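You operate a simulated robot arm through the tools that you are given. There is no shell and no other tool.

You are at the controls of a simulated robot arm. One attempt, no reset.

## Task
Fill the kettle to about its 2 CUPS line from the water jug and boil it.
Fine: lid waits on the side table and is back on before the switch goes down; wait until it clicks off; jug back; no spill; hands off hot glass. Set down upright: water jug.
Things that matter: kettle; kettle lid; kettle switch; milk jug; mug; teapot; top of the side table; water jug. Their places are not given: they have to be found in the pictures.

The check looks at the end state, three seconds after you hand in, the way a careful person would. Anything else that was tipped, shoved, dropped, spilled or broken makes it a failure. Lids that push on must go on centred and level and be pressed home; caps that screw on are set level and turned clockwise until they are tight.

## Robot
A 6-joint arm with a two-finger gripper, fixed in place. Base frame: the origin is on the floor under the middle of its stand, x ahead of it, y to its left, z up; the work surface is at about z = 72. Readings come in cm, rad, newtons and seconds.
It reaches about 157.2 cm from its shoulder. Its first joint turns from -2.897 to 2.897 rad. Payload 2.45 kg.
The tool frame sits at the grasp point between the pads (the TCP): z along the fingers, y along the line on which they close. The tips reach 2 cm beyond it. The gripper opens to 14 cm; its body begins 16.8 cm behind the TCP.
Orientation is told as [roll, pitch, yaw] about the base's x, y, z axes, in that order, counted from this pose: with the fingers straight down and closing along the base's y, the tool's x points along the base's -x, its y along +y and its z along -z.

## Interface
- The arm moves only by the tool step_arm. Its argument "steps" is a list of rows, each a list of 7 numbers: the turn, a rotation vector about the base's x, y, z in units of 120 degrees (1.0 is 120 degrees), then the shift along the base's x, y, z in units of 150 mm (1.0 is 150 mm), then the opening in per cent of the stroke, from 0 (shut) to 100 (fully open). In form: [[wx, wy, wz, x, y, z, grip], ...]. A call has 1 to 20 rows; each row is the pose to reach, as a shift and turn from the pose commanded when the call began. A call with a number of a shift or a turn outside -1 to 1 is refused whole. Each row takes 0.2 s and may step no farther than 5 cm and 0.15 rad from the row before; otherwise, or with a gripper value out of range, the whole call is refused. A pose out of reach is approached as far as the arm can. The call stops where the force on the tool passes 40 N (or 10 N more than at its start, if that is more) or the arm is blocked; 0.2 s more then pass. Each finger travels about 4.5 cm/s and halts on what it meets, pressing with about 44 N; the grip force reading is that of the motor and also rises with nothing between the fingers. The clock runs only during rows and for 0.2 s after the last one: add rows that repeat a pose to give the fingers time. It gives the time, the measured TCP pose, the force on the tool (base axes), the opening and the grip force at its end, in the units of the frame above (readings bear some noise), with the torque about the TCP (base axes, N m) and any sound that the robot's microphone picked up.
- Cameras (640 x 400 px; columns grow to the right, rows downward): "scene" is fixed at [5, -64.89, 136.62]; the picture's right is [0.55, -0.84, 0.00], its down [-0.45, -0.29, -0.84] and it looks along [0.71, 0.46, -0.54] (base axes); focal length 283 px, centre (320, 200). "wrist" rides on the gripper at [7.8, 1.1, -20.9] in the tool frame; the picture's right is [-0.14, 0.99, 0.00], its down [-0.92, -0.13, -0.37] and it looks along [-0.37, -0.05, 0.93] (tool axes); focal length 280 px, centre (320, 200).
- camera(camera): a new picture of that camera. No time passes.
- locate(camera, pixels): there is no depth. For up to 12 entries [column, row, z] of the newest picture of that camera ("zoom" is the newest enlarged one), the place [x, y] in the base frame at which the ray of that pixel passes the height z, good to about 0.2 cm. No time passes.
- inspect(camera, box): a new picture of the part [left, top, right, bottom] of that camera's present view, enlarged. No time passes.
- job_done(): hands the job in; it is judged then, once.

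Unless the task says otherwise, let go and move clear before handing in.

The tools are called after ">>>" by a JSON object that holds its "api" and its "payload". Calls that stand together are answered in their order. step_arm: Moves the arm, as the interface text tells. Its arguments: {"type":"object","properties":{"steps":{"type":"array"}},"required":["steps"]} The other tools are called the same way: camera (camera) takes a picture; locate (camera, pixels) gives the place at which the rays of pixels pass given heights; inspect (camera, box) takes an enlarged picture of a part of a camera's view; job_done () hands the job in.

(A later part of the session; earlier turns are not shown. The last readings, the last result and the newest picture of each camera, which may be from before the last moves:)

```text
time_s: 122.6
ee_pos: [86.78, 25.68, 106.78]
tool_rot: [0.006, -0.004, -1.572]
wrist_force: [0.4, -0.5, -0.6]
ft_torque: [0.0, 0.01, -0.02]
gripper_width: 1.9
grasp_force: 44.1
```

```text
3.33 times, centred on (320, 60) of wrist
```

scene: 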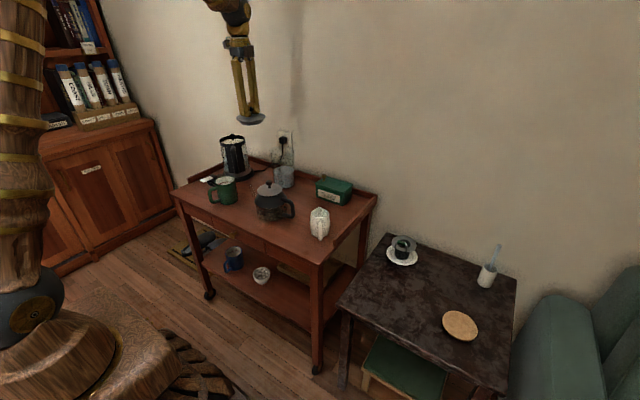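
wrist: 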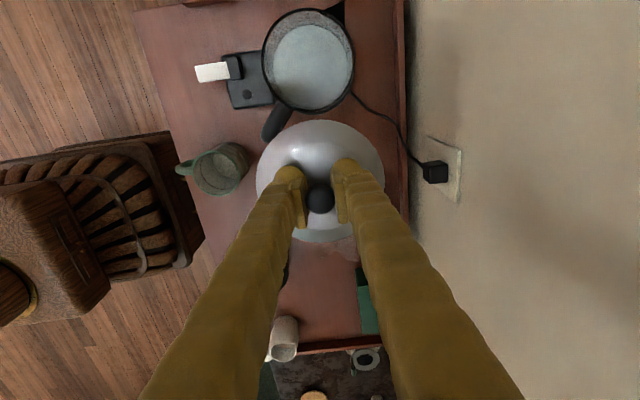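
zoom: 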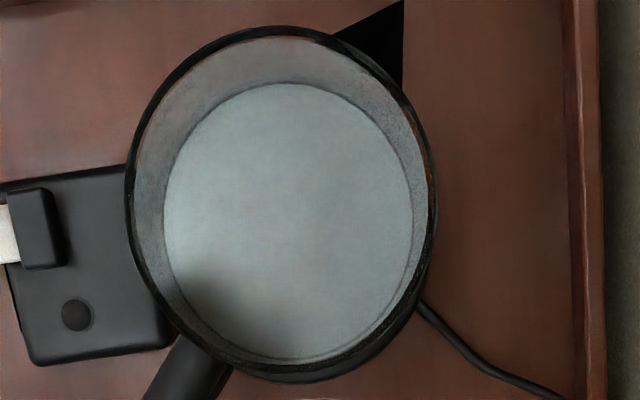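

>>> {"api": "locate", "payload": {"camera": "wrist", "pixels": [[308.3, 59.5, 89], [308.3, 59.5, 90], [261.4, 59.5, 89.5], [355.1, 59.5, 89.5], [308.3, 7.4, 89.5], [308.3, 112, 89.5], [320, 183, 100.5]]}}

>>> {"api": "inspect", "payload": {"camera": "wrist", "box": [240, 100, 400, 260]}}

>>> {"api": "inspect", "payload": {"camera": "scene", "box": [205, 85, 285, 185]}}

```text
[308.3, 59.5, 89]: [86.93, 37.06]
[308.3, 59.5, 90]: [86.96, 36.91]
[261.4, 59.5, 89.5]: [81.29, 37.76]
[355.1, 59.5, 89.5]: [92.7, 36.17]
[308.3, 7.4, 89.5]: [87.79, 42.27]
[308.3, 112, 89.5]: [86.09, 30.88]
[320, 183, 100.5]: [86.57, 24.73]
```

```text
2.50 times, centred on (320, 180) of wrist
```

zoom: 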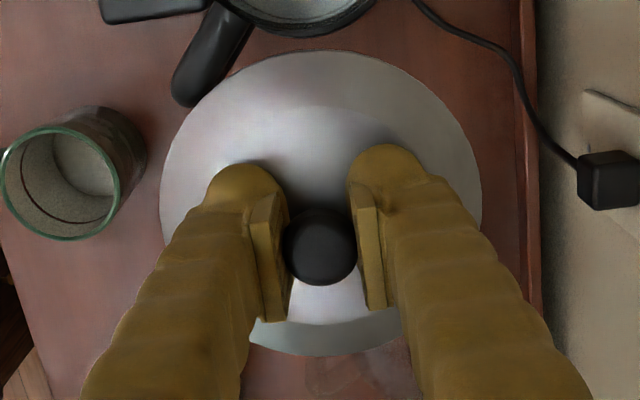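

```text
4.00 times, centred on (245, 135) of scene
```

zoom: 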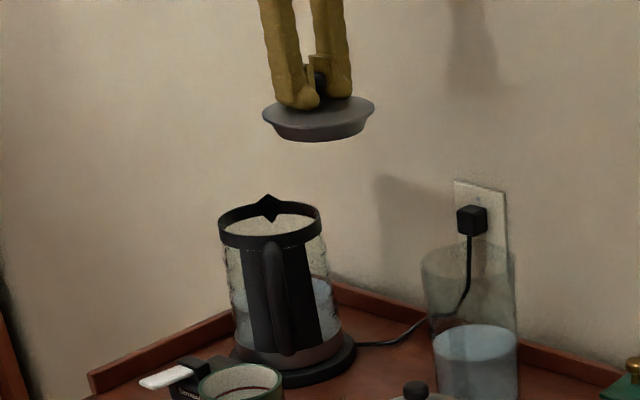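

The ring centre measures about (86.95, 36.72). I'll locate the held lid's own centre at its height, to know its offset from the tool point.

>>> {"api": "locate", "payload": {"camera": "wrist", "pixels": [[320.4, 181, 103.5], [256, 181, 103.5], [384.8, 181, 103.5], [320.4, 120, 103.5], [320.4, 242, 103.5], [320, 197.5, 106.5], [320, 197.5, 106]]}}

```text
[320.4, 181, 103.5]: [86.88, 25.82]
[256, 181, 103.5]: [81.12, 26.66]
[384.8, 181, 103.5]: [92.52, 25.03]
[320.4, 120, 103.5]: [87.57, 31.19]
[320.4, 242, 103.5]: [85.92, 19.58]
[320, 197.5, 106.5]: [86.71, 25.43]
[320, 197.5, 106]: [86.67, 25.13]
```

The lid and ring centres, measured the same way, differ by about (+0.1, +11.17) cm. I'll move over the kettle and lower until the lid's skirt is just above the ring.

>>> {"api": "step_arm", "payload": {"steps": [[0, 0, 0, 0.002, 0.19, 0, 0], [0, 0, 0, 0.004, 0.38, 0, 0], [0, 0, 0, 0.006, 0.57, 0, 0], [0, 0, 0, 0.007, 0.7, 0, 0], [0, 0, 0, 0.007, 0.745, 0, 0], [0, 0, 0, 0.007, 0.745, 0, 0]]}}

>>> {"api": "step_arm", "payload": {"steps": [[0, 0, 0, 0, 0, -0.15, 0], [0, 0, 0, 0, 0, -0.3, 0], [0, 0, 0, 0, 0, -0.45, 0], [0, 0, 0, 0, 0, -0.55, 0], [0, 0, 0, 0, 0, -0.62, 0], [0, 0, 0, 0, 0, -0.62, 0]]}}

>>> {"api": "camera", "payload": {"camera": "wrist"}}

>>> {"api": "inspect", "payload": {"camera": "scene", "box": [205, 105, 265, 160]}}

```text
time_s: 124.0
ee_pos: [86.73, 37.18, 106.7]
tool_rot: [0.004, -0.006, -1.573]
wrist_force: [0.7, -0.6, -0.7]
ft_torque: [0.03, 0.04, -0.03]
gripper_width: 1.89
grasp_force: 43.9
```

```text
time_s: 125.4
ee_pos: [86.84, 36.94, 97.37]
tool_rot: [0.005, -0.006, -1.575]
wrist_force: [0.0, 0.1, -0.9]
ft_torque: [0.0, -0.01, 0.01]
gripper_width: 1.9
grasp_force: 44.5
```

```text
taken
```

wrist: 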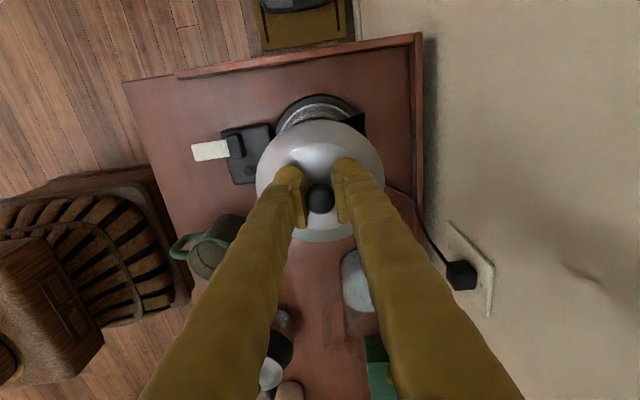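

```text
7.27 times, centred on (235, 132) of scene
```

zoom: 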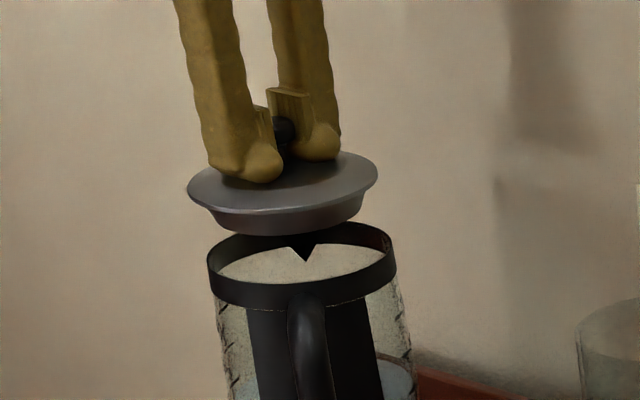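

The skirt is just above the ring, and the scene view suggests the lid may be a few millimetres off and slightly tilted. I'll look closer before lowering.

>>> {"api": "inspect", "payload": {"camera": "wrist", "box": [240, 80, 400, 260]}}

>>> {"api": "inspect", "payload": {"camera": "scene", "box": [218, 118, 252, 148]}}

```text
2.22 times, centred on (320, 170) of wrist
```

zoom: 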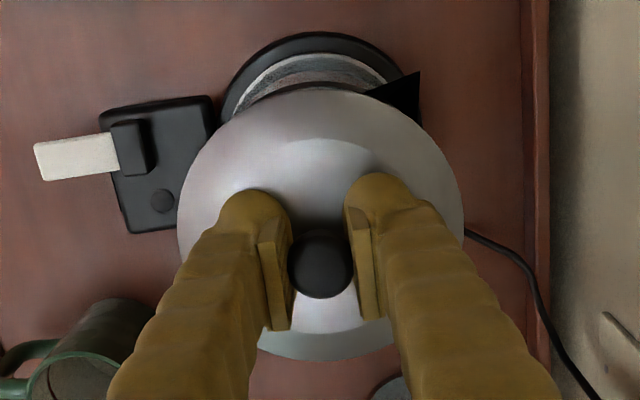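

```text
13.33 times, centred on (235, 133) of scene
```

zoom: 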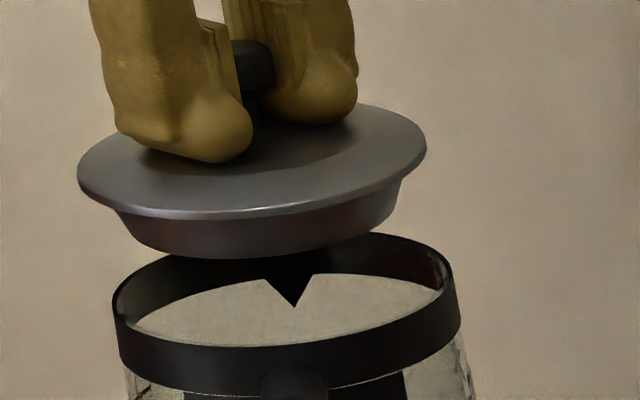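

A projection check shows the lid is level (expected apparent slope 5.7°, observed 5.7°), but about 3 mm too far toward +y. The skirt is tapered, so I'll correct (+0.12, −0.28) cm and start it into the ring.

>>> {"api": "step_arm", "payload": {"steps": [[0, 0, 0, 0.004, -0.01, -0.02, 0], [0, 0, 0, 0.008, -0.0187, -0.06, 0], [0, 0, 0, 0.008, -0.0187, -0.1, 0], [0, 0, 0, 0.008, -0.0187, -0.1, 0]]}}

>>> {"api": "inspect", "payload": {"camera": "scene", "box": [218, 118, 252, 148]}}

>>> {"api": "inspect", "payload": {"camera": "wrist", "box": [240, 80, 400, 260]}}

```text
time_s: 126.4
ee_pos: [86.92, 36.77, 95.92]
tool_rot: [0.006, -0.004, -1.574]
wrist_force: [-0.1, 0.2, -0.3]
ft_torque: [-0.01, 0.02, 0.0]
gripper_width: 1.9
grasp_force: 44.5
```

```text
13.33 times, centred on (235, 133) of scene
```

zoom: 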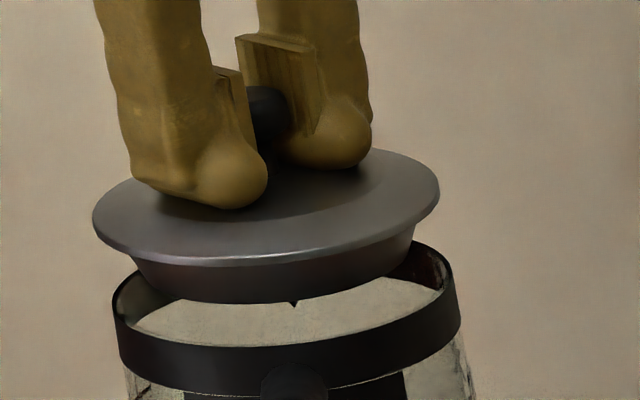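

```text
2.22 times, centred on (320, 170) of wrist
```

zoom: 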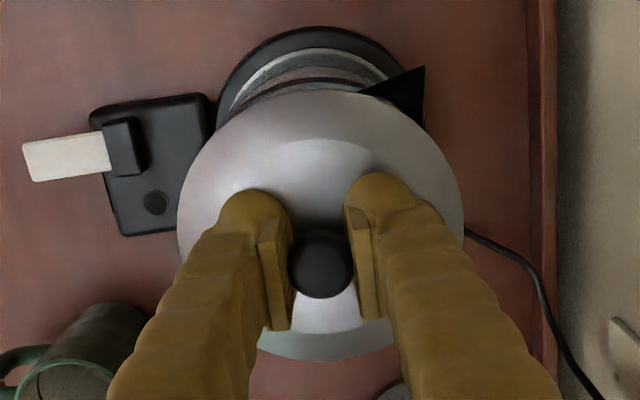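

The lid is now centred over the ring (expected (269,203), seen (266,200)) and level. I'll lower it into the ring in small steps, watching forces.

>>> {"api": "step_arm", "payload": {"steps": [[0, 0, 0, 0.002, -0.003, -0.03, 0], [0, 0, 0, 0.003, -0.005, -0.06, 0], [0, 0, 0, 0.003, -0.005, -0.09, 0], [0, 0, 0, 0.003, -0.005, -0.09, 0]]}}

>>> {"api": "inspect", "payload": {"camera": "scene", "box": [218, 118, 252, 148]}}

```text
time_s: 127.4
ee_pos: [86.92, 36.74, 94.49]
tool_rot: [0.006, -0.005, -1.574]
wrist_force: [-0.2, -0.4, -1.0]
ft_torque: [-0.01, -0.01, -0.02]
gripper_width: 1.91
grasp_force: 43.6
```

```text
13.33 times, centred on (235, 133) of scene
```

zoom: 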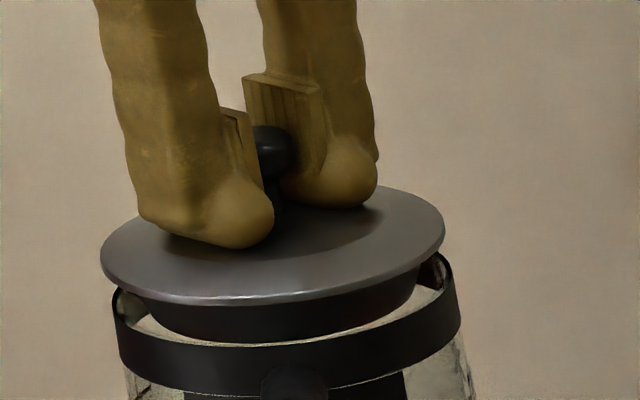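

The skirt is entering the ring cleanly with no side force. I'll continue down to the seat.

>>> {"api": "step_arm", "payload": {"steps": [[0, 0, 0, 0.002, -0.002, -0.02, 0], [0, 0, 0, 0.003, -0.003, -0.04, 0], [0, 0, 0, 0.003, -0.003, -0.05, 0]]}}

>>> {"api": "step_arm", "payload": {"steps": [[0, 0, 0, 0, 0, -0.01, 0], [0, 0, 0, 0, 0, -0.02, 0]]}}

>>> {"api": "inspect", "payload": {"camera": "scene", "box": [218, 118, 252, 148]}}

```text
time_s: 128.2
ee_pos: [87.11, 36.79, 93.79]
tool_rot: [0.006, -0.003, -1.574]
wrist_force: [0.5, 0.2, 0.0]
ft_torque: [0.0, -0.01, -0.03]
gripper_width: 1.89
grasp_force: 43.4
```

```text
time_s: 128.8
ee_pos: [86.92, 36.62, 93.44]
tool_rot: [0.006, -0.006, -1.574]
wrist_force: [-0.9, -0.4, -1.1]
ft_torque: [0.01, -0.01, 0.01]
gripper_width: 1.89
grasp_force: 44.0
```

```text
13.33 times, centred on (235, 133) of scene
```

zoom: 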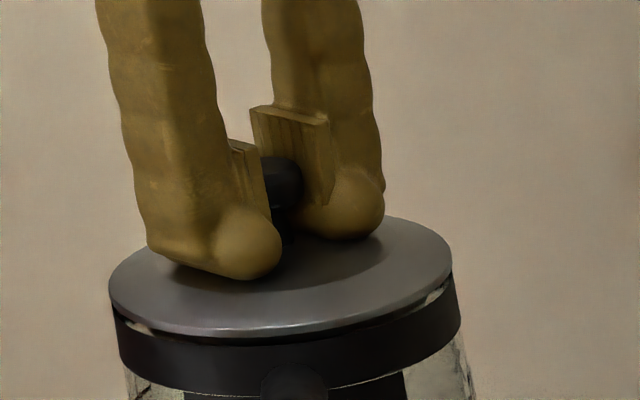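

A slim gap remains all round. I'll continue in 1–2 mm steps until contact.

>>> {"api": "step_arm", "payload": {"steps": [[0, 0, 0, 0, 0, -0.01, 0], [0, 0, 0, 0, 0, -0.02, 0]]}}

>>> {"api": "step_arm", "payload": {"steps": [[0, 0, 0, 0, 0, -0.01, 0], [0, 0, 0, 0, 0, -0.015, 0]]}}

>>> {"api": "inspect", "payload": {"camera": "scene", "box": [218, 118, 252, 148]}}

```text
time_s: 129.4
ee_pos: [87.05, 36.79, 93.27]
tool_rot: [0.004, -0.005, -1.574]
wrist_force: [-0.8, -0.2, -1.5]
ft_torque: [-0.01, 0.01, 0.01]
gripper_width: 1.9
grasp_force: 44.1
```

```text
time_s: 130.0
ee_pos: [87.02, 36.83, 93.03]
tool_rot: [0.005, -0.006, -1.576]
wrist_force: [1.0, -3.0, 8.9]
ft_torque: [0.16, 0.09, -0.05]
gripper_width: 1.9
grasp_force: 44.0
```

```text
13.33 times, centred on (235, 133) of scene
```

zoom: 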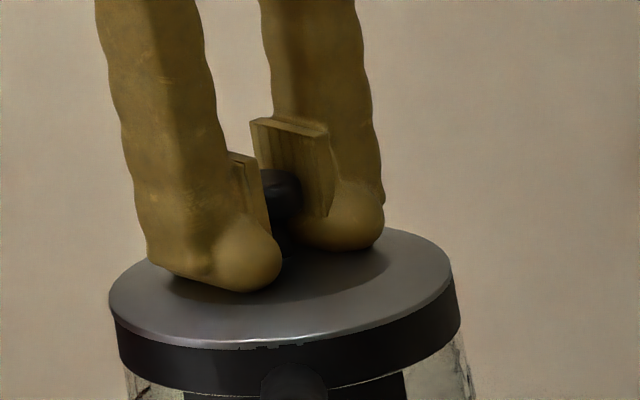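

The lid plate now meets the ring (contact 9 N). I'll press it down more firmly.

>>> {"api": "step_arm", "payload": {"steps": [[0, 0, 0, 0, 0, -0.006, 0], [0, 0, 0, 0, 0, -0.012, 0], [0, 0, 0, 0, 0, -0.018, 0], [0, 0, 0, 0, 0, -0.024, 0], [0, 0, 0, 0, 0, -0.03, 0]]}}

>>> {"api": "inspect", "payload": {"camera": "scene", "box": [218, 118, 252, 148]}}

```text
time_s: 130.9
ee_pos: [86.98, 36.86, 92.93]
tool_rot: [0.01, -0.004, -1.573]
wrist_force: [-3.2, -1.0, 6.1]
ft_torque: [0.2, 0.0, 0.06]
gripper_width: 1.91
grasp_force: 43.5
stopped in row 4: the force on the tool passed its limit at 42 N (the readings are from after the stop); the commanded pose is now the measured one
```

```text
13.33 times, centred on (235, 133) of scene
```

zoom: 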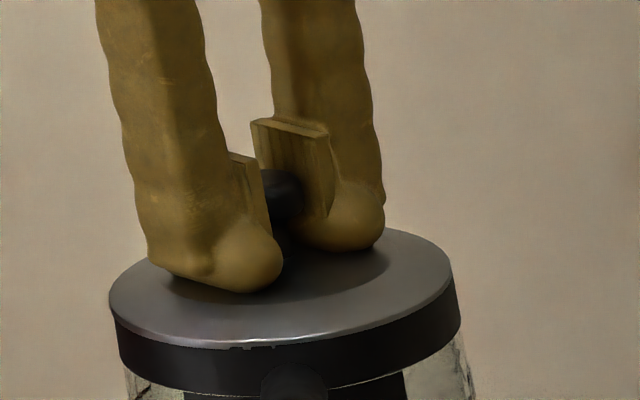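

It took a 42 N press without moving further, so it appears seated. I'll release the knob and inspect.

>>> {"api": "step_arm", "payload": {"steps": [[0, 0, 0, 0, 0, 0.005, 10], [0, 0, 0, 0, 0, 0.01, 25], [0, 0, 0, 0, 0, 0.01, 40], [0, 0, 0, 0, 0, 0.01, 45], [0, 0, 0, 0, 0, 0.01, 45]]}}

>>> {"api": "inspect", "payload": {"camera": "scene", "box": [218, 118, 252, 148]}}

>>> {"api": "inspect", "payload": {"camera": "wrist", "box": [240, 110, 400, 290]}}

```text
time_s: 132.1
ee_pos: [87.0, 36.78, 92.98]
tool_rot: [0.008, -0.002, -1.575]
wrist_force: [-0.3, -0.1, -0.1]
ft_torque: [0.0, -0.02, 0.0]
gripper_width: 6.29
grasp_force: 0.1
```

```text
13.33 times, centred on (235, 133) of scene
```

zoom: 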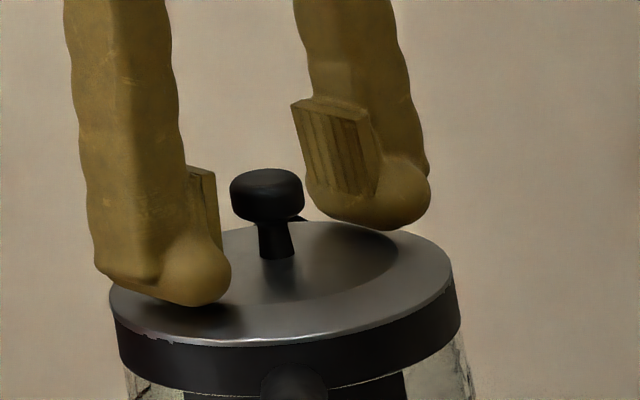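

```text
2.22 times, centred on (320, 200) of wrist
```

zoom: 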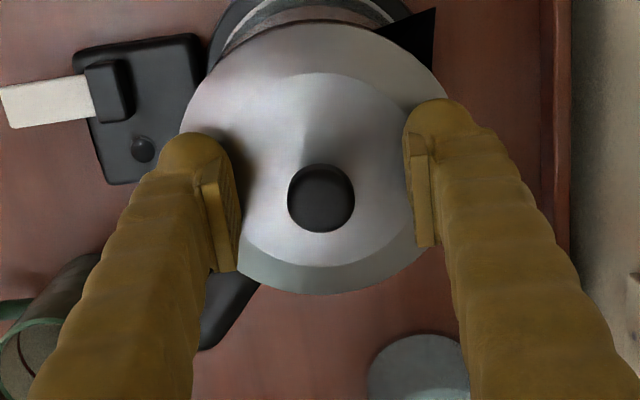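

The plate is flush on the ring and matches its original position in the scene to within about a millimetre. I'll rise, close the fingers, and give one centred press on top of the knob to be sure it's home.

>>> {"api": "step_arm", "payload": {"steps": [[0, 0, 0, 0, 0, 0.15, 45], [0, 0, 0, -0.003, -0.01, 0.35, 45], [0, 0, 0, -0.005, -0.017, 0.5, 20], [0, 0, 0, -0.005, -0.017, 0.5, 0], [0, 0, 0, -0.005, -0.017, 0.5, 0], [0, 0, 0, -0.005, -0.017, 0.5, 0], [0, 0, 0, -0.005, -0.017, 0.5, 0]]}}

>>> {"api": "camera", "payload": {"camera": "wrist"}}

>>> {"api": "inspect", "payload": {"camera": "scene", "box": [205, 95, 275, 185]}}

```text
time_s: 133.7
ee_pos: [86.79, 36.61, 100.66]
tool_rot: [0.007, -0.003, -1.575]
wrist_force: [-0.2, -0.5, 0.0]
ft_torque: [0.02, -0.01, -0.01]
gripper_width: 0.01
grasp_force: 29.8
```

```text
taken
```

wrist: 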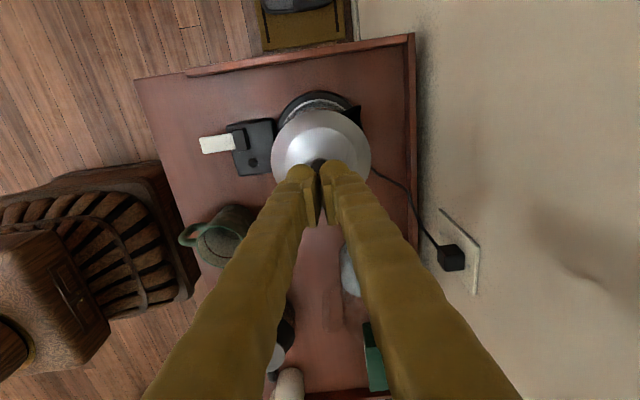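

```text
4.44 times, centred on (240, 140) of scene
```

zoom: 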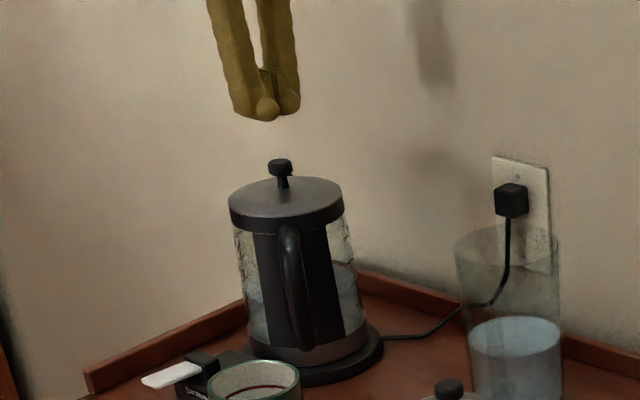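

>>> {"api": "locate", "payload": {"camera": "wrist", "pixels": [[318.5, 163, 93.5], [318.5, 163, 94.3], [321, 150, 90.3], [271, 150, 90.3], [371, 150, 90.3]]}}

>>> {"api": "inspect", "payload": {"camera": "wrist", "box": [260, 90, 390, 190]}}

```text
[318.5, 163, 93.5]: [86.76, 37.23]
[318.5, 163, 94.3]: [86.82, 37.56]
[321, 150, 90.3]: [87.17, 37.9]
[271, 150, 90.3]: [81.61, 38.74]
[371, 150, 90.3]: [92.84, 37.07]
```

```text
4.00 times, centred on (325, 140) of wrist
```

zoom: 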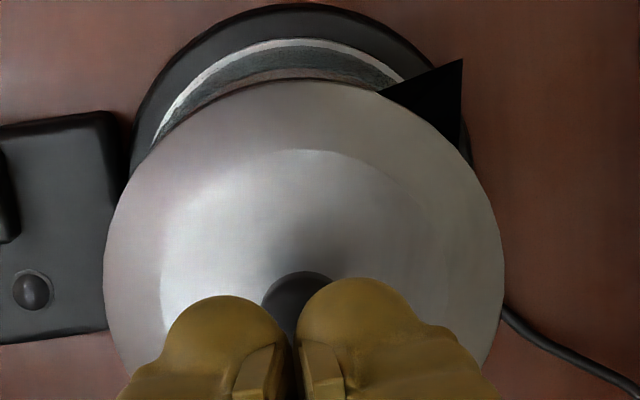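

The knob centre is about (87.1, 36.7), just beneath the closed tips. I'll shift 2 mm in x and press down gently.

>>> {"api": "step_arm", "payload": {"steps": [[0, 0, 0, 0.01, 0.003, -0.1, 0], [0, 0, 0, 0.015, 0.006, -0.18, 0], [0, 0, 0, 0.015, 0.006, -0.23, 0]]}}

>>> {"api": "step_arm", "payload": {"steps": [[0, 0, 0, 0, 0, -0.01, 0], [0, 0, 0, 0, 0, -0.02, 0], [0, 0, 0, 0, 0, -0.03, 0], [0, 0, 0, 0, 0, -0.04, 0], [0, 0, 0, 0, 0, -0.05, 0], [0, 0, 0, 0, 0, -0.06, 0], [0, 0, 0, 0, 0, -0.07, 0]]}}

>>> {"api": "inspect", "payload": {"camera": "scene", "box": [218, 112, 252, 148]}}

```text
time_s: 134.5
ee_pos: [87.16, 36.55, 97.14]
tool_rot: [0.007, -0.003, -1.574]
wrist_force: [0.4, -0.1, -0.8]
ft_torque: [0.01, 0.0, -0.01]
gripper_width: 0.0
grasp_force: 29.5
```

```text
time_s: 136.1
ee_pos: [87.23, 36.65, 96.07]
tool_rot: [0.008, -0.002, -1.572]
wrist_force: [0.5, 0.0, 0.8]
ft_torque: [0.0, -0.02, 0.01]
gripper_width: 0.0
grasp_force: 29.5
```

```text
11.11 times, centred on (235, 130) of scene
```

zoom: 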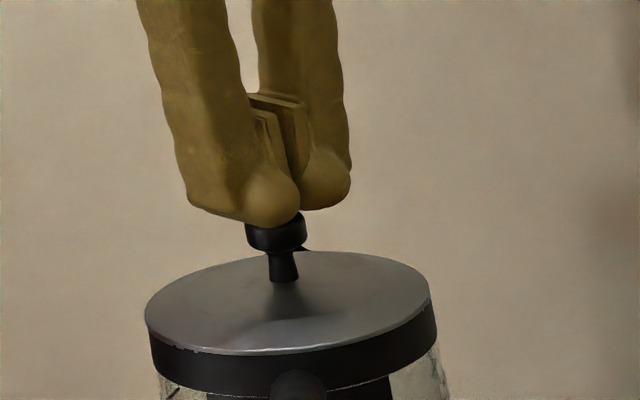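

The tips are just above the knob. I'll press down.

>>> {"api": "step_arm", "payload": {"steps": [[0, 0, 0, 0, 0, -0.01, 0], [0, 0, 0, 0, 0, -0.02, 0], [0, 0, 0, 0, 0, -0.03, 0], [0, 0, 0, 0, 0, -0.04, 0], [0, 0, 0, 0, 0, -0.05, 0], [0, 0, 0, 0, 0, -0.06, 0]]}}

>>> {"api": "inspect", "payload": {"camera": "scene", "box": [218, 112, 252, 148]}}

```text
time_s: 136.8
ee_pos: [87.21, 36.59, 96.06]
tool_rot: [0.012, -0.001, -1.574]
wrist_force: [-3.8, -2.1, 12.0]
ft_torque: [-0.03, 0.1, -0.07]
gripper_width: 0.62
grasp_force: 29.3
stopped in row 3: the force on the tool passed its limit at 43 N (the readings are from after the stop); the commanded pose is now the measured one
```

```text
11.11 times, centred on (235, 130) of scene
```

zoom: 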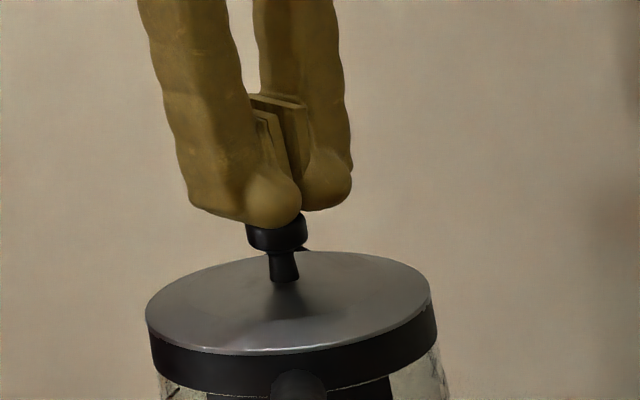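

The lid took a 43 N press on the knob without moving, so it's seated home and level. I'll rise and look at the kettle's switch.

>>> {"api": "step_arm", "payload": {"steps": [[0, 0, 0, 0, 0, 0.1, 0], [0, 0, 0, -0.05, 0, 0.3, 0], [0, 0, 0, -0.25, 0, 0.5, 0], [0, 0, 0, -0.45, 0, 0.7, 0], [0, 0, 0, -0.65, 0, 0.8, 0], [0, 0, 0, -0.85, 0, 0.8, 0]]}}

>>> {"api": "camera", "payload": {"camera": "wrist"}}

>>> {"api": "camera", "payload": {"camera": "scene"}}

```text
time_s: 138.2
ee_pos: [74.63, 36.73, 108.28]
tool_rot: [0.01, -0.003, -1.574]
wrist_force: [1.1, -0.9, -0.6]
ft_torque: [0.02, -0.04, -0.01]
gripper_width: 0.01
grasp_force: 29.2
```

```text
taken
```

wrist: 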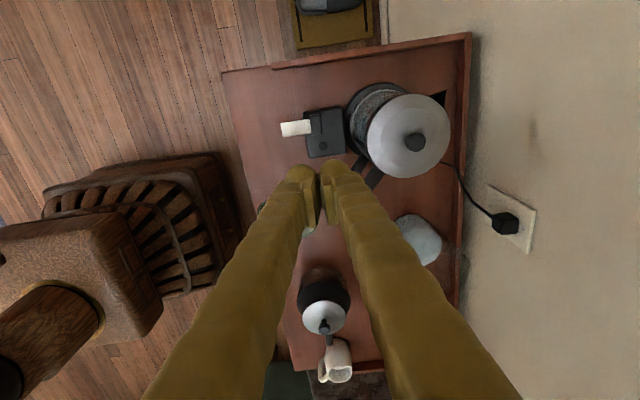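

```text
taken
```

scene: 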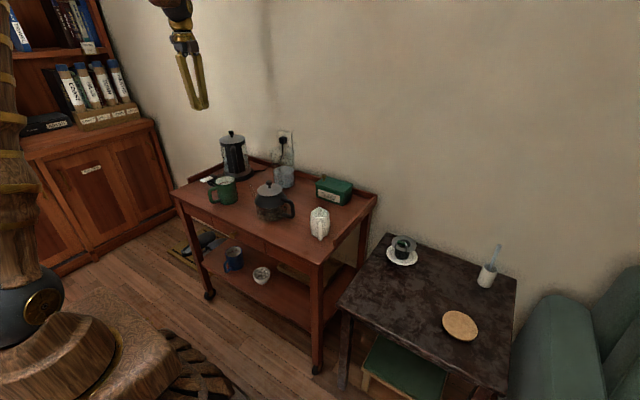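

>>> {"api": "inspect", "payload": {"camera": "wrist", "box": [265, 80, 365, 180]}}

>>> {"api": "inspect", "payload": {"camera": "scene", "box": [192, 165, 228, 200]}}

>>> {"api": "inspect", "payload": {"camera": "scene", "box": [215, 120, 260, 180]}}

```text
4.00 times, centred on (315, 130) of wrist
```

zoom: 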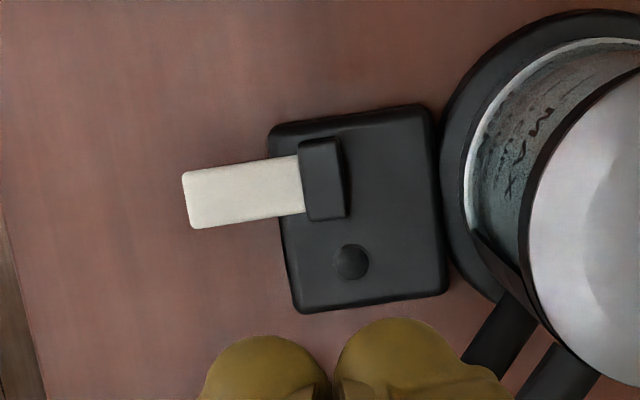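

```text
11.43 times, centred on (210, 182) of scene
```

zoom: 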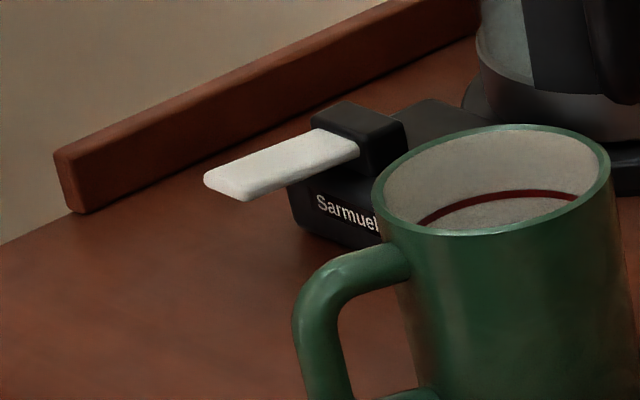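

```text
6.67 times, centred on (238, 150) of scene
```

zoom: 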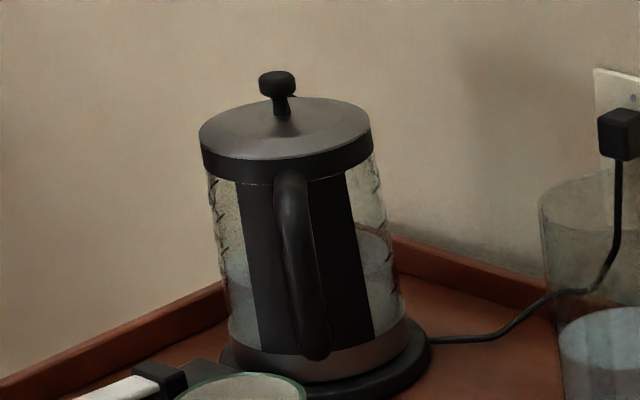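

The white paddle projects from a hinge block on the switch box, toward the robot. I'll triangulate its outer end and hinge.

>>> {"api": "locate", "payload": {"camera": "wrist", "pixels": [[281.75, 130, 74], [281.75, 130, 76], [281.75, 130, 78], [310.75, 126.25, 74], [310.75, 126.25, 76], [310.75, 126.25, 78], [290, 129.5, 76], [322.5, 145.5, 76], [255, 245, 80]]}}

>>> {"api": "locate", "payload": {"camera": "scene", "pixels": [[201.4, 181.1, 74], [201.4, 181.1, 76], [201.4, 181.1, 78], [211.75, 176.75, 74], [211.75, 176.75, 76], [211.75, 176.75, 78], [225, 183, 80], [225, 183, 81]]}}

```text
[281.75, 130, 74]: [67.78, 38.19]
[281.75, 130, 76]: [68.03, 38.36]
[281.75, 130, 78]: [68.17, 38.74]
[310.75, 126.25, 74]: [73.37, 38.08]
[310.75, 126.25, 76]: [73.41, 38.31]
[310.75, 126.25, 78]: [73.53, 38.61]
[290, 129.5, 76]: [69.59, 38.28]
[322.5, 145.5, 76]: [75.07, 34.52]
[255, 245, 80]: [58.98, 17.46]
```

```text
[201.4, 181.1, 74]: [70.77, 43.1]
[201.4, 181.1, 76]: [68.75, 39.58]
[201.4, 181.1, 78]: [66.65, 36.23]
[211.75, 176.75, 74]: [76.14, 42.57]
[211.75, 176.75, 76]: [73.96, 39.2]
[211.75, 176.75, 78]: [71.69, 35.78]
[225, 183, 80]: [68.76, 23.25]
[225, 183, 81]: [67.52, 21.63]
```

The paddle's outer end is at about (68.1, 38.5), top z≈76.6, and horizontal. I'll bring the closed fingertips over its outer half and descend to just above it.

>>> {"api": "step_arm", "payload": {"steps": [[0, 0, 0, -0.11, 0.03, -0.2, 0], [0, 0, 0, -0.22, 0.06, -0.4, 0], [0, 0, 0, -0.33, 0.09, -0.6, 0], [0, 0, 0, -0.442, 0.111, -0.8, 0], [0, 0, 0, -0.442, 0.111, -0.9, 0]]}}

>>> {"api": "step_arm", "payload": {"steps": [[0, 0, 0, 0, 0, -0.2, 0], [0, 0, 0, 0, 0, -0.4, 0], [0, 0, 0, 0, 0, -0.6, 0], [0, 0, 0, 0, 0, -0.8, 0], [0, 0, 0, 0, 0, -0.8, 0]]}}

>>> {"api": "camera", "payload": {"camera": "wrist"}}

>>> {"api": "inspect", "payload": {"camera": "scene", "box": [180, 140, 240, 200]}}

```text
time_s: 139.4
ee_pos: [67.71, 38.32, 94.51]
tool_rot: [0.011, -0.002, -1.574]
wrist_force: [-0.3, 0.7, 0.8]
ft_torque: [0.02, 0.03, 0.01]
gripper_width: 0.0
grasp_force: 29.7
```

```text
time_s: 140.6
ee_pos: [68.01, 38.23, 82.53]
tool_rot: [0.011, -0.002, -1.576]
wrist_force: [0.2, 0.0, -0.5]
ft_torque: [-0.03, 0.01, 0.0]
gripper_width: 0.0
grasp_force: 29.3
```

```text
taken
```

wrist: 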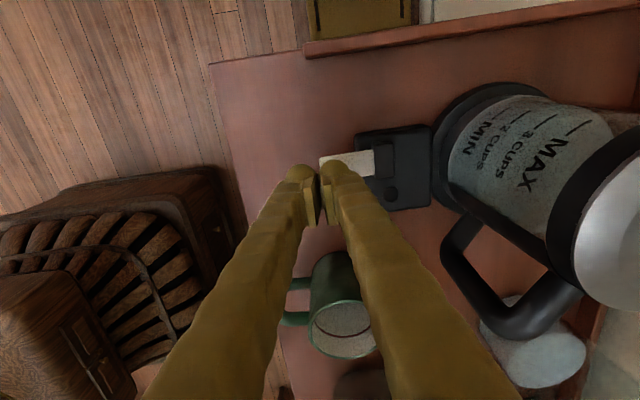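

```text
6.67 times, centred on (210, 170) of scene
```

zoom: 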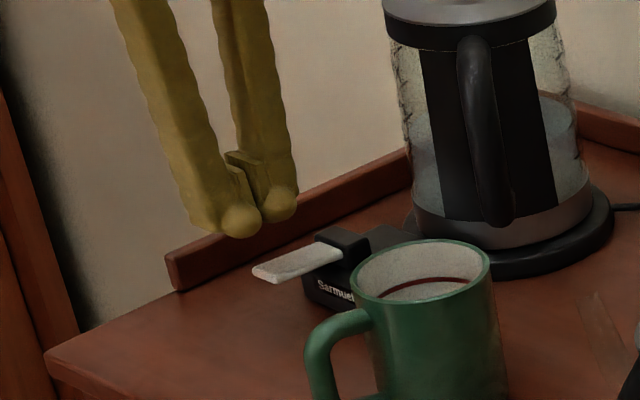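

The fingertips hover over the paddle's outer half. I'll descend slowly and press, listening for the click.

>>> {"api": "step_arm", "payload": {"steps": [[0, 0, 0, 0, 0.008, -0.08, 0], [0, 0, 0, 0, 0.01, -0.16, 0], [0, 0, 0, 0, 0.01, -0.22, 0], [0, 0, 0, 0, 0.01, -0.25, 0]]}}

>>> {"api": "step_arm", "payload": {"steps": [[0, 0, 0, 0, 0, -0.01, 0], [0, 0, 0, 0, 0, -0.02, 0], [0, 0, 0, 0, 0, -0.03, 0], [0, 0, 0, 0, 0, -0.04, 0], [0, 0, 0, 0, 0, -0.05, 0]]}}

>>> {"api": "inspect", "payload": {"camera": "scene", "box": [192, 155, 228, 195]}}

>>> {"api": "inspect", "payload": {"camera": "wrist", "box": [260, 110, 460, 260]}}

```text
time_s: 141.6
ee_pos: [67.83, 38.39, 78.74]
tool_rot: [0.012, -0.001, -1.574]
wrist_force: [0.2, -0.8, -0.5]
ft_torque: [0.02, 0.0, 0.01]
gripper_width: 0.0
grasp_force: 29.0
```

```text
time_s: 142.8
ee_pos: [67.86, 38.48, 77.95]
tool_rot: [0.01, -0.002, -1.575]
wrist_force: [-0.5, -0.1, -0.4]
ft_torque: [0.01, -0.02, -0.01]
gripper_width: 0.0
grasp_force: 29.6
```

```text
10.00 times, centred on (210, 175) of scene
```

zoom: 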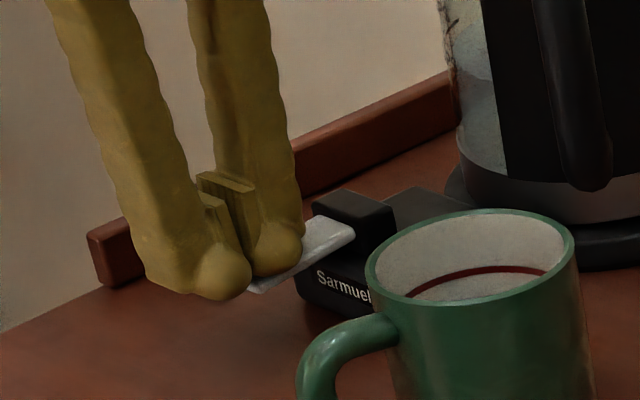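

```text
2.67 times, centred on (360, 185) of wrist
```

zoom: 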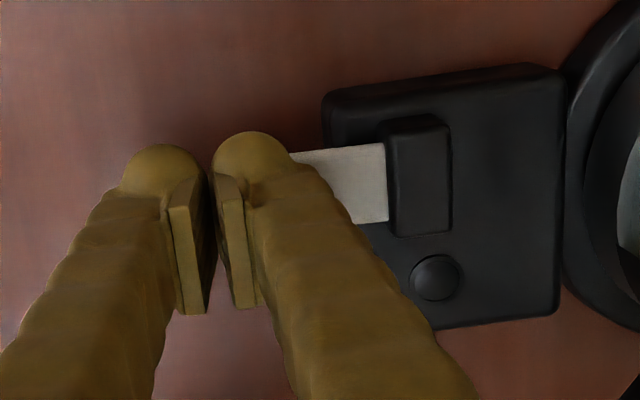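

No contact yet at z=77.95. I'll keep going down gently.

>>> {"api": "step_arm", "payload": {"steps": [[0, 0, 0, 0, 0, -0.01, 0], [0, 0, 0, 0, 0, -0.02, 0], [0, 0, 0, 0, 0, -0.03, 0], [0, 0, 0, 0, 0, -0.04, 0], [0, 0, 0, 0, 0, -0.05, 0]]}}

>>> {"api": "inspect", "payload": {"camera": "scene", "box": [192, 155, 228, 195]}}

>>> {"api": "inspect", "payload": {"camera": "wrist", "box": [260, 110, 460, 260]}}

```text
time_s: 144.0
ee_pos: [67.85, 38.38, 77.3]
tool_rot: [0.011, -0.001, -1.575]
wrist_force: [-0.4, 0.6, 0.7]
ft_torque: [0.03, 0.02, 0.02]
gripper_width: 0.04
grasp_force: 29.6
```

```text
10.00 times, centred on (210, 175) of scene
```

zoom: 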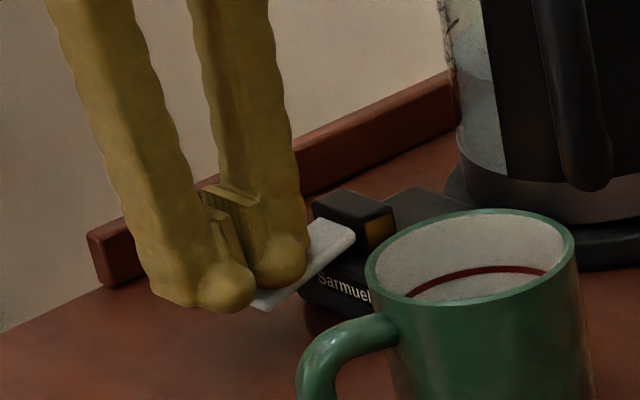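

```text
2.67 times, centred on (360, 185) of wrist
```

zoom: 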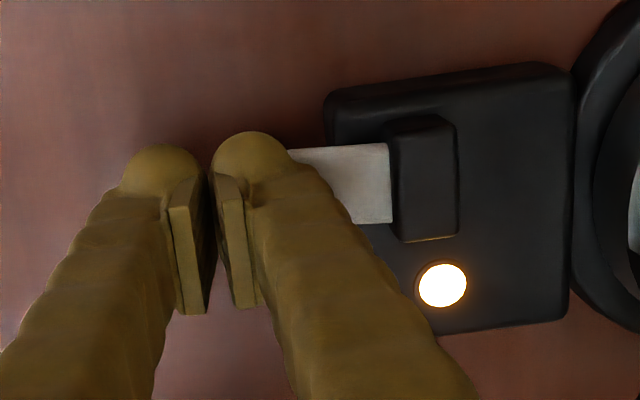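

The indicator lamp at zoom (442,285) is lit, so the switch is on. I'll lift straight off and check that it stays on.

>>> {"api": "step_arm", "payload": {"steps": [[0, 0, 0, 0, 0, 0.03, 0], [0, 0, 0, 0, 0, 0.1, 0], [0, 0, 0, 0, 0, 0.25, 0]]}}

>>> {"api": "inspect", "payload": {"camera": "wrist", "box": [260, 110, 460, 260]}}

>>> {"api": "inspect", "payload": {"camera": "scene", "box": [192, 155, 228, 195]}}

```text
time_s: 144.8
ee_pos: [67.8, 38.3, 80.86]
tool_rot: [0.011, -0.003, -1.574]
wrist_force: [-0.5, 0.5, -0.4]
ft_torque: [0.01, -0.05, 0.0]
gripper_width: 0.0
grasp_force: 29.2
```

```text
2.67 times, centred on (360, 185) of wrist
```

zoom: 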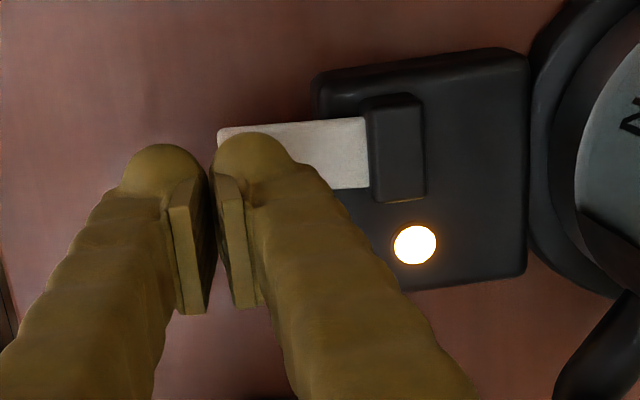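

```text
10.00 times, centred on (210, 175) of scene
```

zoom: 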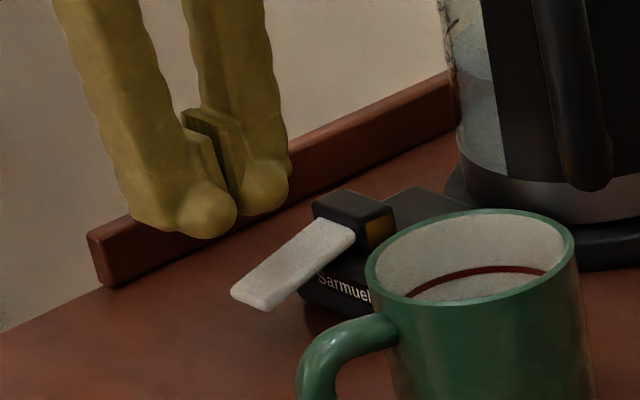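

The paddle stays latched down with the lamp lit. I'll move well clear and wait for the kettle to boil and click off.

>>> {"api": "step_arm", "payload": {"steps": [[0, 0, 0, 0, 0, 0.25, 0], [0, 0, 0, 0, 0, 0.5, 0], [0, 0, 0, 0, 0, 0.75, 0], [0, 0, 0, 0, 0, 0.95, 0]]}}

>>> {"api": "step_arm", "payload": {"steps": [[0, 0, 0, -0.1, -0.1, 0.2, 0], [0, 0, 0, -0.2, -0.2, 0.4, 0], [0, 0, 0, -0.3, -0.3, 0.6, 0], [0, 0, 0, -0.4, -0.4, 0.8, 0]]}}

>>> {"api": "step_arm", "payload": {"steps": [[0, 0, 0, 0, 0, 0, 0], [0, 0, 0, 0, 0, 0, 0], [0, 0, 0, 0, 0, 0, 0], [0, 0, 0, 0, 0, 0, 0], [0, 0, 0, 0, 0, 0, 0], [0, 0, 0, 0, 0, 0, 0], [0, 0, 0, 0, 0, 0, 0], [0, 0, 0, 0, 0, 0, 0], [0, 0, 0, 0, 0, 0, 0], [0, 0, 0, 0, 0, 0, 0], [0, 0, 0, 0, 0, 0, 0], [0, 0, 0, 0, 0, 0, 0], [0, 0, 0, 0, 0, 0, 0], [0, 0, 0, 0, 0, 0, 0], [0, 0, 0, 0, 0, 0, 0], [0, 0, 0, 0, 0, 0, 0], [0, 0, 0, 0, 0, 0, 0], [0, 0, 0, 0, 0, 0, 0], [0, 0, 0, 0, 0, 0, 0], [0, 0, 0, 0, 0, 0, 0]]}}

>>> {"api": "camera", "payload": {"camera": "scene"}}

>>> {"api": "camera", "payload": {"camera": "wrist"}}

```text
time_s: 145.8
ee_pos: [67.8, 38.61, 95.03]
tool_rot: [0.009, -0.002, -1.576]
wrist_force: [-0.7, -0.9, 0.0]
ft_torque: [-0.02, 0.03, 0.0]
gripper_width: 0.0
grasp_force: 28.7
```

```text
time_s: 146.8
ee_pos: [62.03, 32.25, 107.54]
tool_rot: [0.01, -0.001, -1.575]
wrist_force: [-0.4, -0.8, -0.7]
ft_torque: [0.01, 0.02, 0.01]
gripper_width: 0.0
grasp_force: 29.8
```

```text
time_s: 151.0
ee_pos: [61.98, 32.25, 107.53]
tool_rot: [0.01, -0.003, -1.573]
wrist_force: [0.0, -1.1, 0.2]
ft_torque: [0.02, 0.03, 0.0]
gripper_width: 0.03
grasp_force: 29.1
```

```text
taken
```

scene: 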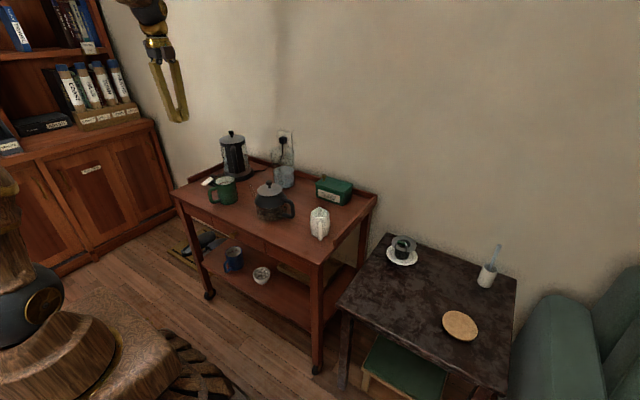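

```text
taken
```

wrist: 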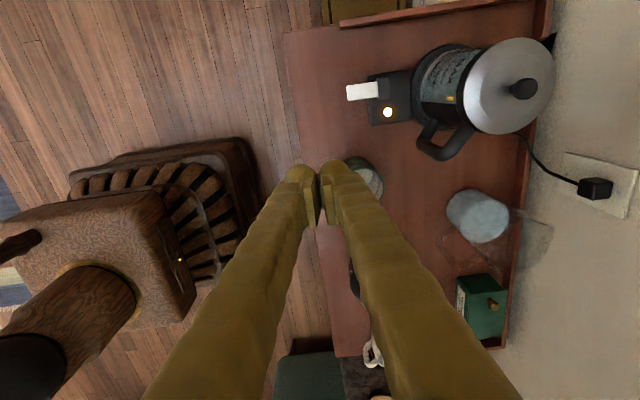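

The lamp is still lit at wrist (387,112) and everything is in place. I'll wait, watching for the click sound.

>>> {"api": "step_arm", "payload": {"steps": [[0, 0, 0, 0, 0, 0, 0], [0, 0, 0, 0, 0, 0, 0], [0, 0, 0, 0, 0, 0, 0], [0, 0, 0, 0, 0, 0, 0], [0, 0, 0, 0, 0, 0, 0], [0, 0, 0, 0, 0, 0, 0], [0, 0, 0, 0, 0, 0, 0], [0, 0, 0, 0, 0, 0, 0], [0, 0, 0, 0, 0, 0, 0], [0, 0, 0, 0, 0, 0, 0], [0, 0, 0, 0, 0, 0, 0], [0, 0, 0, 0, 0, 0, 0], [0, 0, 0, 0, 0, 0, 0], [0, 0, 0, 0, 0, 0, 0], [0, 0, 0, 0, 0, 0, 0], [0, 0, 0, 0, 0, 0, 0], [0, 0, 0, 0, 0, 0, 0], [0, 0, 0, 0, 0, 0, 0], [0, 0, 0, 0, 0, 0, 0], [0, 0, 0, 0, 0, 0, 0]]}}

>>> {"api": "step_arm", "payload": {"steps": [[0, 0, 0, 0, 0, 0, 0], [0, 0, 0, 0, 0, 0, 0], [0, 0, 0, 0, 0, 0, 0], [0, 0, 0, 0, 0, 0, 0], [0, 0, 0, 0, 0, 0, 0], [0, 0, 0, 0, 0, 0, 0], [0, 0, 0, 0, 0, 0, 0], [0, 0, 0, 0, 0, 0, 0], [0, 0, 0, 0, 0, 0, 0], [0, 0, 0, 0, 0, 0, 0], [0, 0, 0, 0, 0, 0, 0], [0, 0, 0, 0, 0, 0, 0], [0, 0, 0, 0, 0, 0, 0], [0, 0, 0, 0, 0, 0, 0], [0, 0, 0, 0, 0, 0, 0], [0, 0, 0, 0, 0, 0, 0], [0, 0, 0, 0, 0, 0, 0], [0, 0, 0, 0, 0, 0, 0], [0, 0, 0, 0, 0, 0, 0], [0, 0, 0, 0, 0, 0, 0]]}}

>>> {"api": "step_arm", "payload": {"steps": [[0, 0, 0, 0, 0, 0, 0], [0, 0, 0, 0, 0, 0, 0], [0, 0, 0, 0, 0, 0, 0], [0, 0, 0, 0, 0, 0, 0], [0, 0, 0, 0, 0, 0, 0], [0, 0, 0, 0, 0, 0, 0], [0, 0, 0, 0, 0, 0, 0], [0, 0, 0, 0, 0, 0, 0], [0, 0, 0, 0, 0, 0, 0], [0, 0, 0, 0, 0, 0, 0], [0, 0, 0, 0, 0, 0, 0], [0, 0, 0, 0, 0, 0, 0], [0, 0, 0, 0, 0, 0, 0], [0, 0, 0, 0, 0, 0, 0], [0, 0, 0, 0, 0, 0, 0], [0, 0, 0, 0, 0, 0, 0], [0, 0, 0, 0, 0, 0, 0], [0, 0, 0, 0, 0, 0, 0], [0, 0, 0, 0, 0, 0, 0], [0, 0, 0, 0, 0, 0, 0]]}}

>>> {"api": "step_arm", "payload": {"steps": [[0, 0, 0, 0, 0, 0, 0], [0, 0, 0, 0, 0, 0, 0], [0, 0, 0, 0, 0, 0, 0], [0, 0, 0, 0, 0, 0, 0], [0, 0, 0, 0, 0, 0, 0], [0, 0, 0, 0, 0, 0, 0], [0, 0, 0, 0, 0, 0, 0], [0, 0, 0, 0, 0, 0, 0], [0, 0, 0, 0, 0, 0, 0], [0, 0, 0, 0, 0, 0, 0], [0, 0, 0, 0, 0, 0, 0], [0, 0, 0, 0, 0, 0, 0], [0, 0, 0, 0, 0, 0, 0], [0, 0, 0, 0, 0, 0, 0], [0, 0, 0, 0, 0, 0, 0], [0, 0, 0, 0, 0, 0, 0], [0, 0, 0, 0, 0, 0, 0], [0, 0, 0, 0, 0, 0, 0], [0, 0, 0, 0, 0, 0, 0], [0, 0, 0, 0, 0, 0, 0]]}}

>>> {"api": "camera", "payload": {"camera": "wrist"}}

>>> {"api": "inspect", "payload": {"camera": "scene", "box": [190, 100, 300, 210]}}

```text
time_s: 155.2
ee_pos: [62.05, 32.19, 107.44]
tool_rot: [0.011, -0.002, -1.573]
wrist_force: [-0.3, 0.1, 0.4]
ft_torque: [0.01, -0.01, 0.02]
gripper_width: 0.0
grasp_force: 29.3
```

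```text
time_s: 159.4
ee_pos: [62.0, 32.28, 107.56]
tool_rot: [0.01, -0.001, -1.575]
wrist_force: [0.1, 0.3, 0.9]
ft_torque: [0.04, 0.03, 0.0]
gripper_width: 0.02
grasp_force: 29.2
```

```text
time_s: 163.6
ee_pos: [62.01, 32.35, 107.54]
tool_rot: [0.01, 0.0, -1.574]
wrist_force: [-0.4, -0.1, 0.0]
ft_torque: [-0.02, 0.02, -0.01]
gripper_width: 0.01
grasp_force: 29.5
```

```text
time_s: 167.8
ee_pos: [62.07, 32.14, 107.51]
tool_rot: [0.011, -0.001, -1.574]
wrist_force: [-0.3, 0.4, 0.6]
ft_torque: [-0.01, -0.02, 0.02]
gripper_width: 0.02
grasp_force: 29.3
```

```text
taken
```

wrist: 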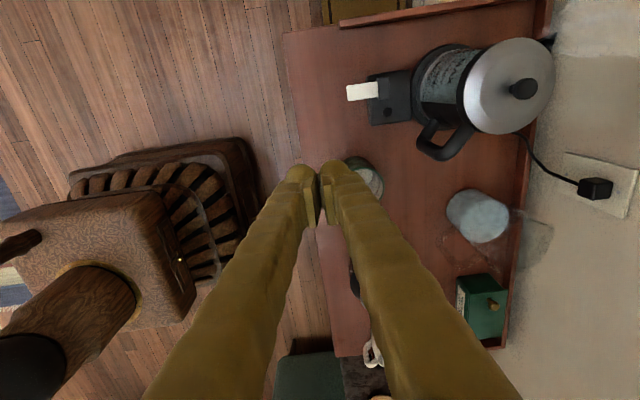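

```text
3.64 times, centred on (245, 155) of scene
```

zoom: 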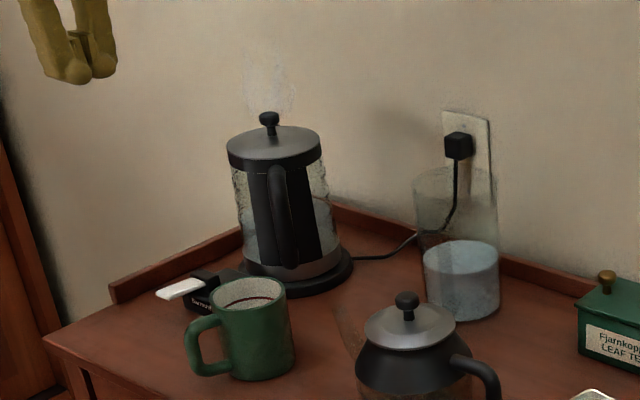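

The lamp is now off and steam rises above the kettle (scene zoom (268,75)). I'll zoom in to confirm that the paddle has clicked back up and that it did boil.

>>> {"api": "inspect", "payload": {"camera": "scene", "box": [192, 155, 228, 195]}}

>>> {"api": "inspect", "payload": {"camera": "wrist", "box": [330, 20, 570, 170]}}

>>> {"api": "inspect", "payload": {"camera": "scene", "box": [212, 90, 262, 182]}}

```text
10.00 times, centred on (210, 175) of scene
```

zoom: 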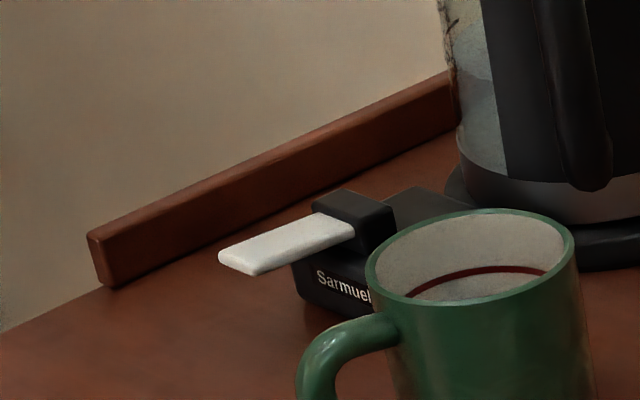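

```text
2.67 times, centred on (450, 95) of wrist
```

zoom: 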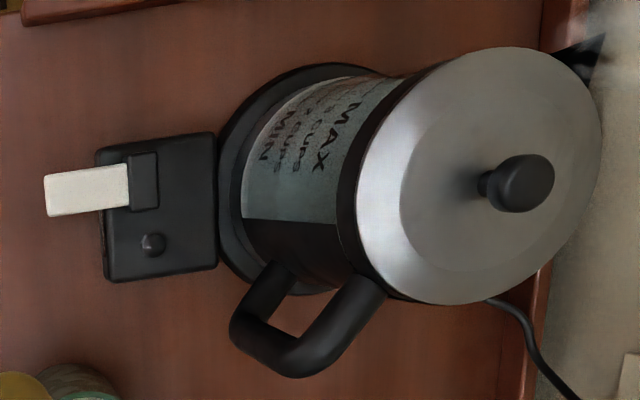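

```text
4.35 times, centred on (237, 136) of scene
```

zoom: 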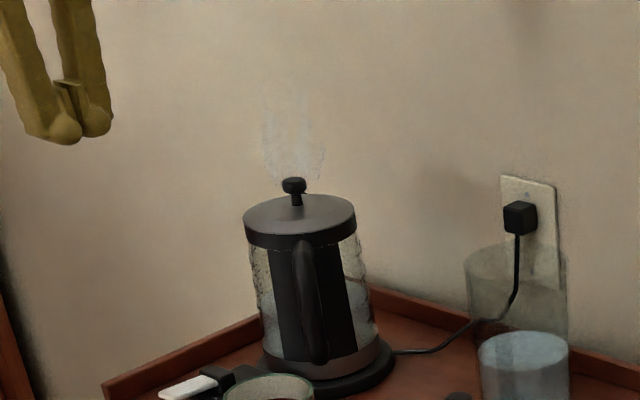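

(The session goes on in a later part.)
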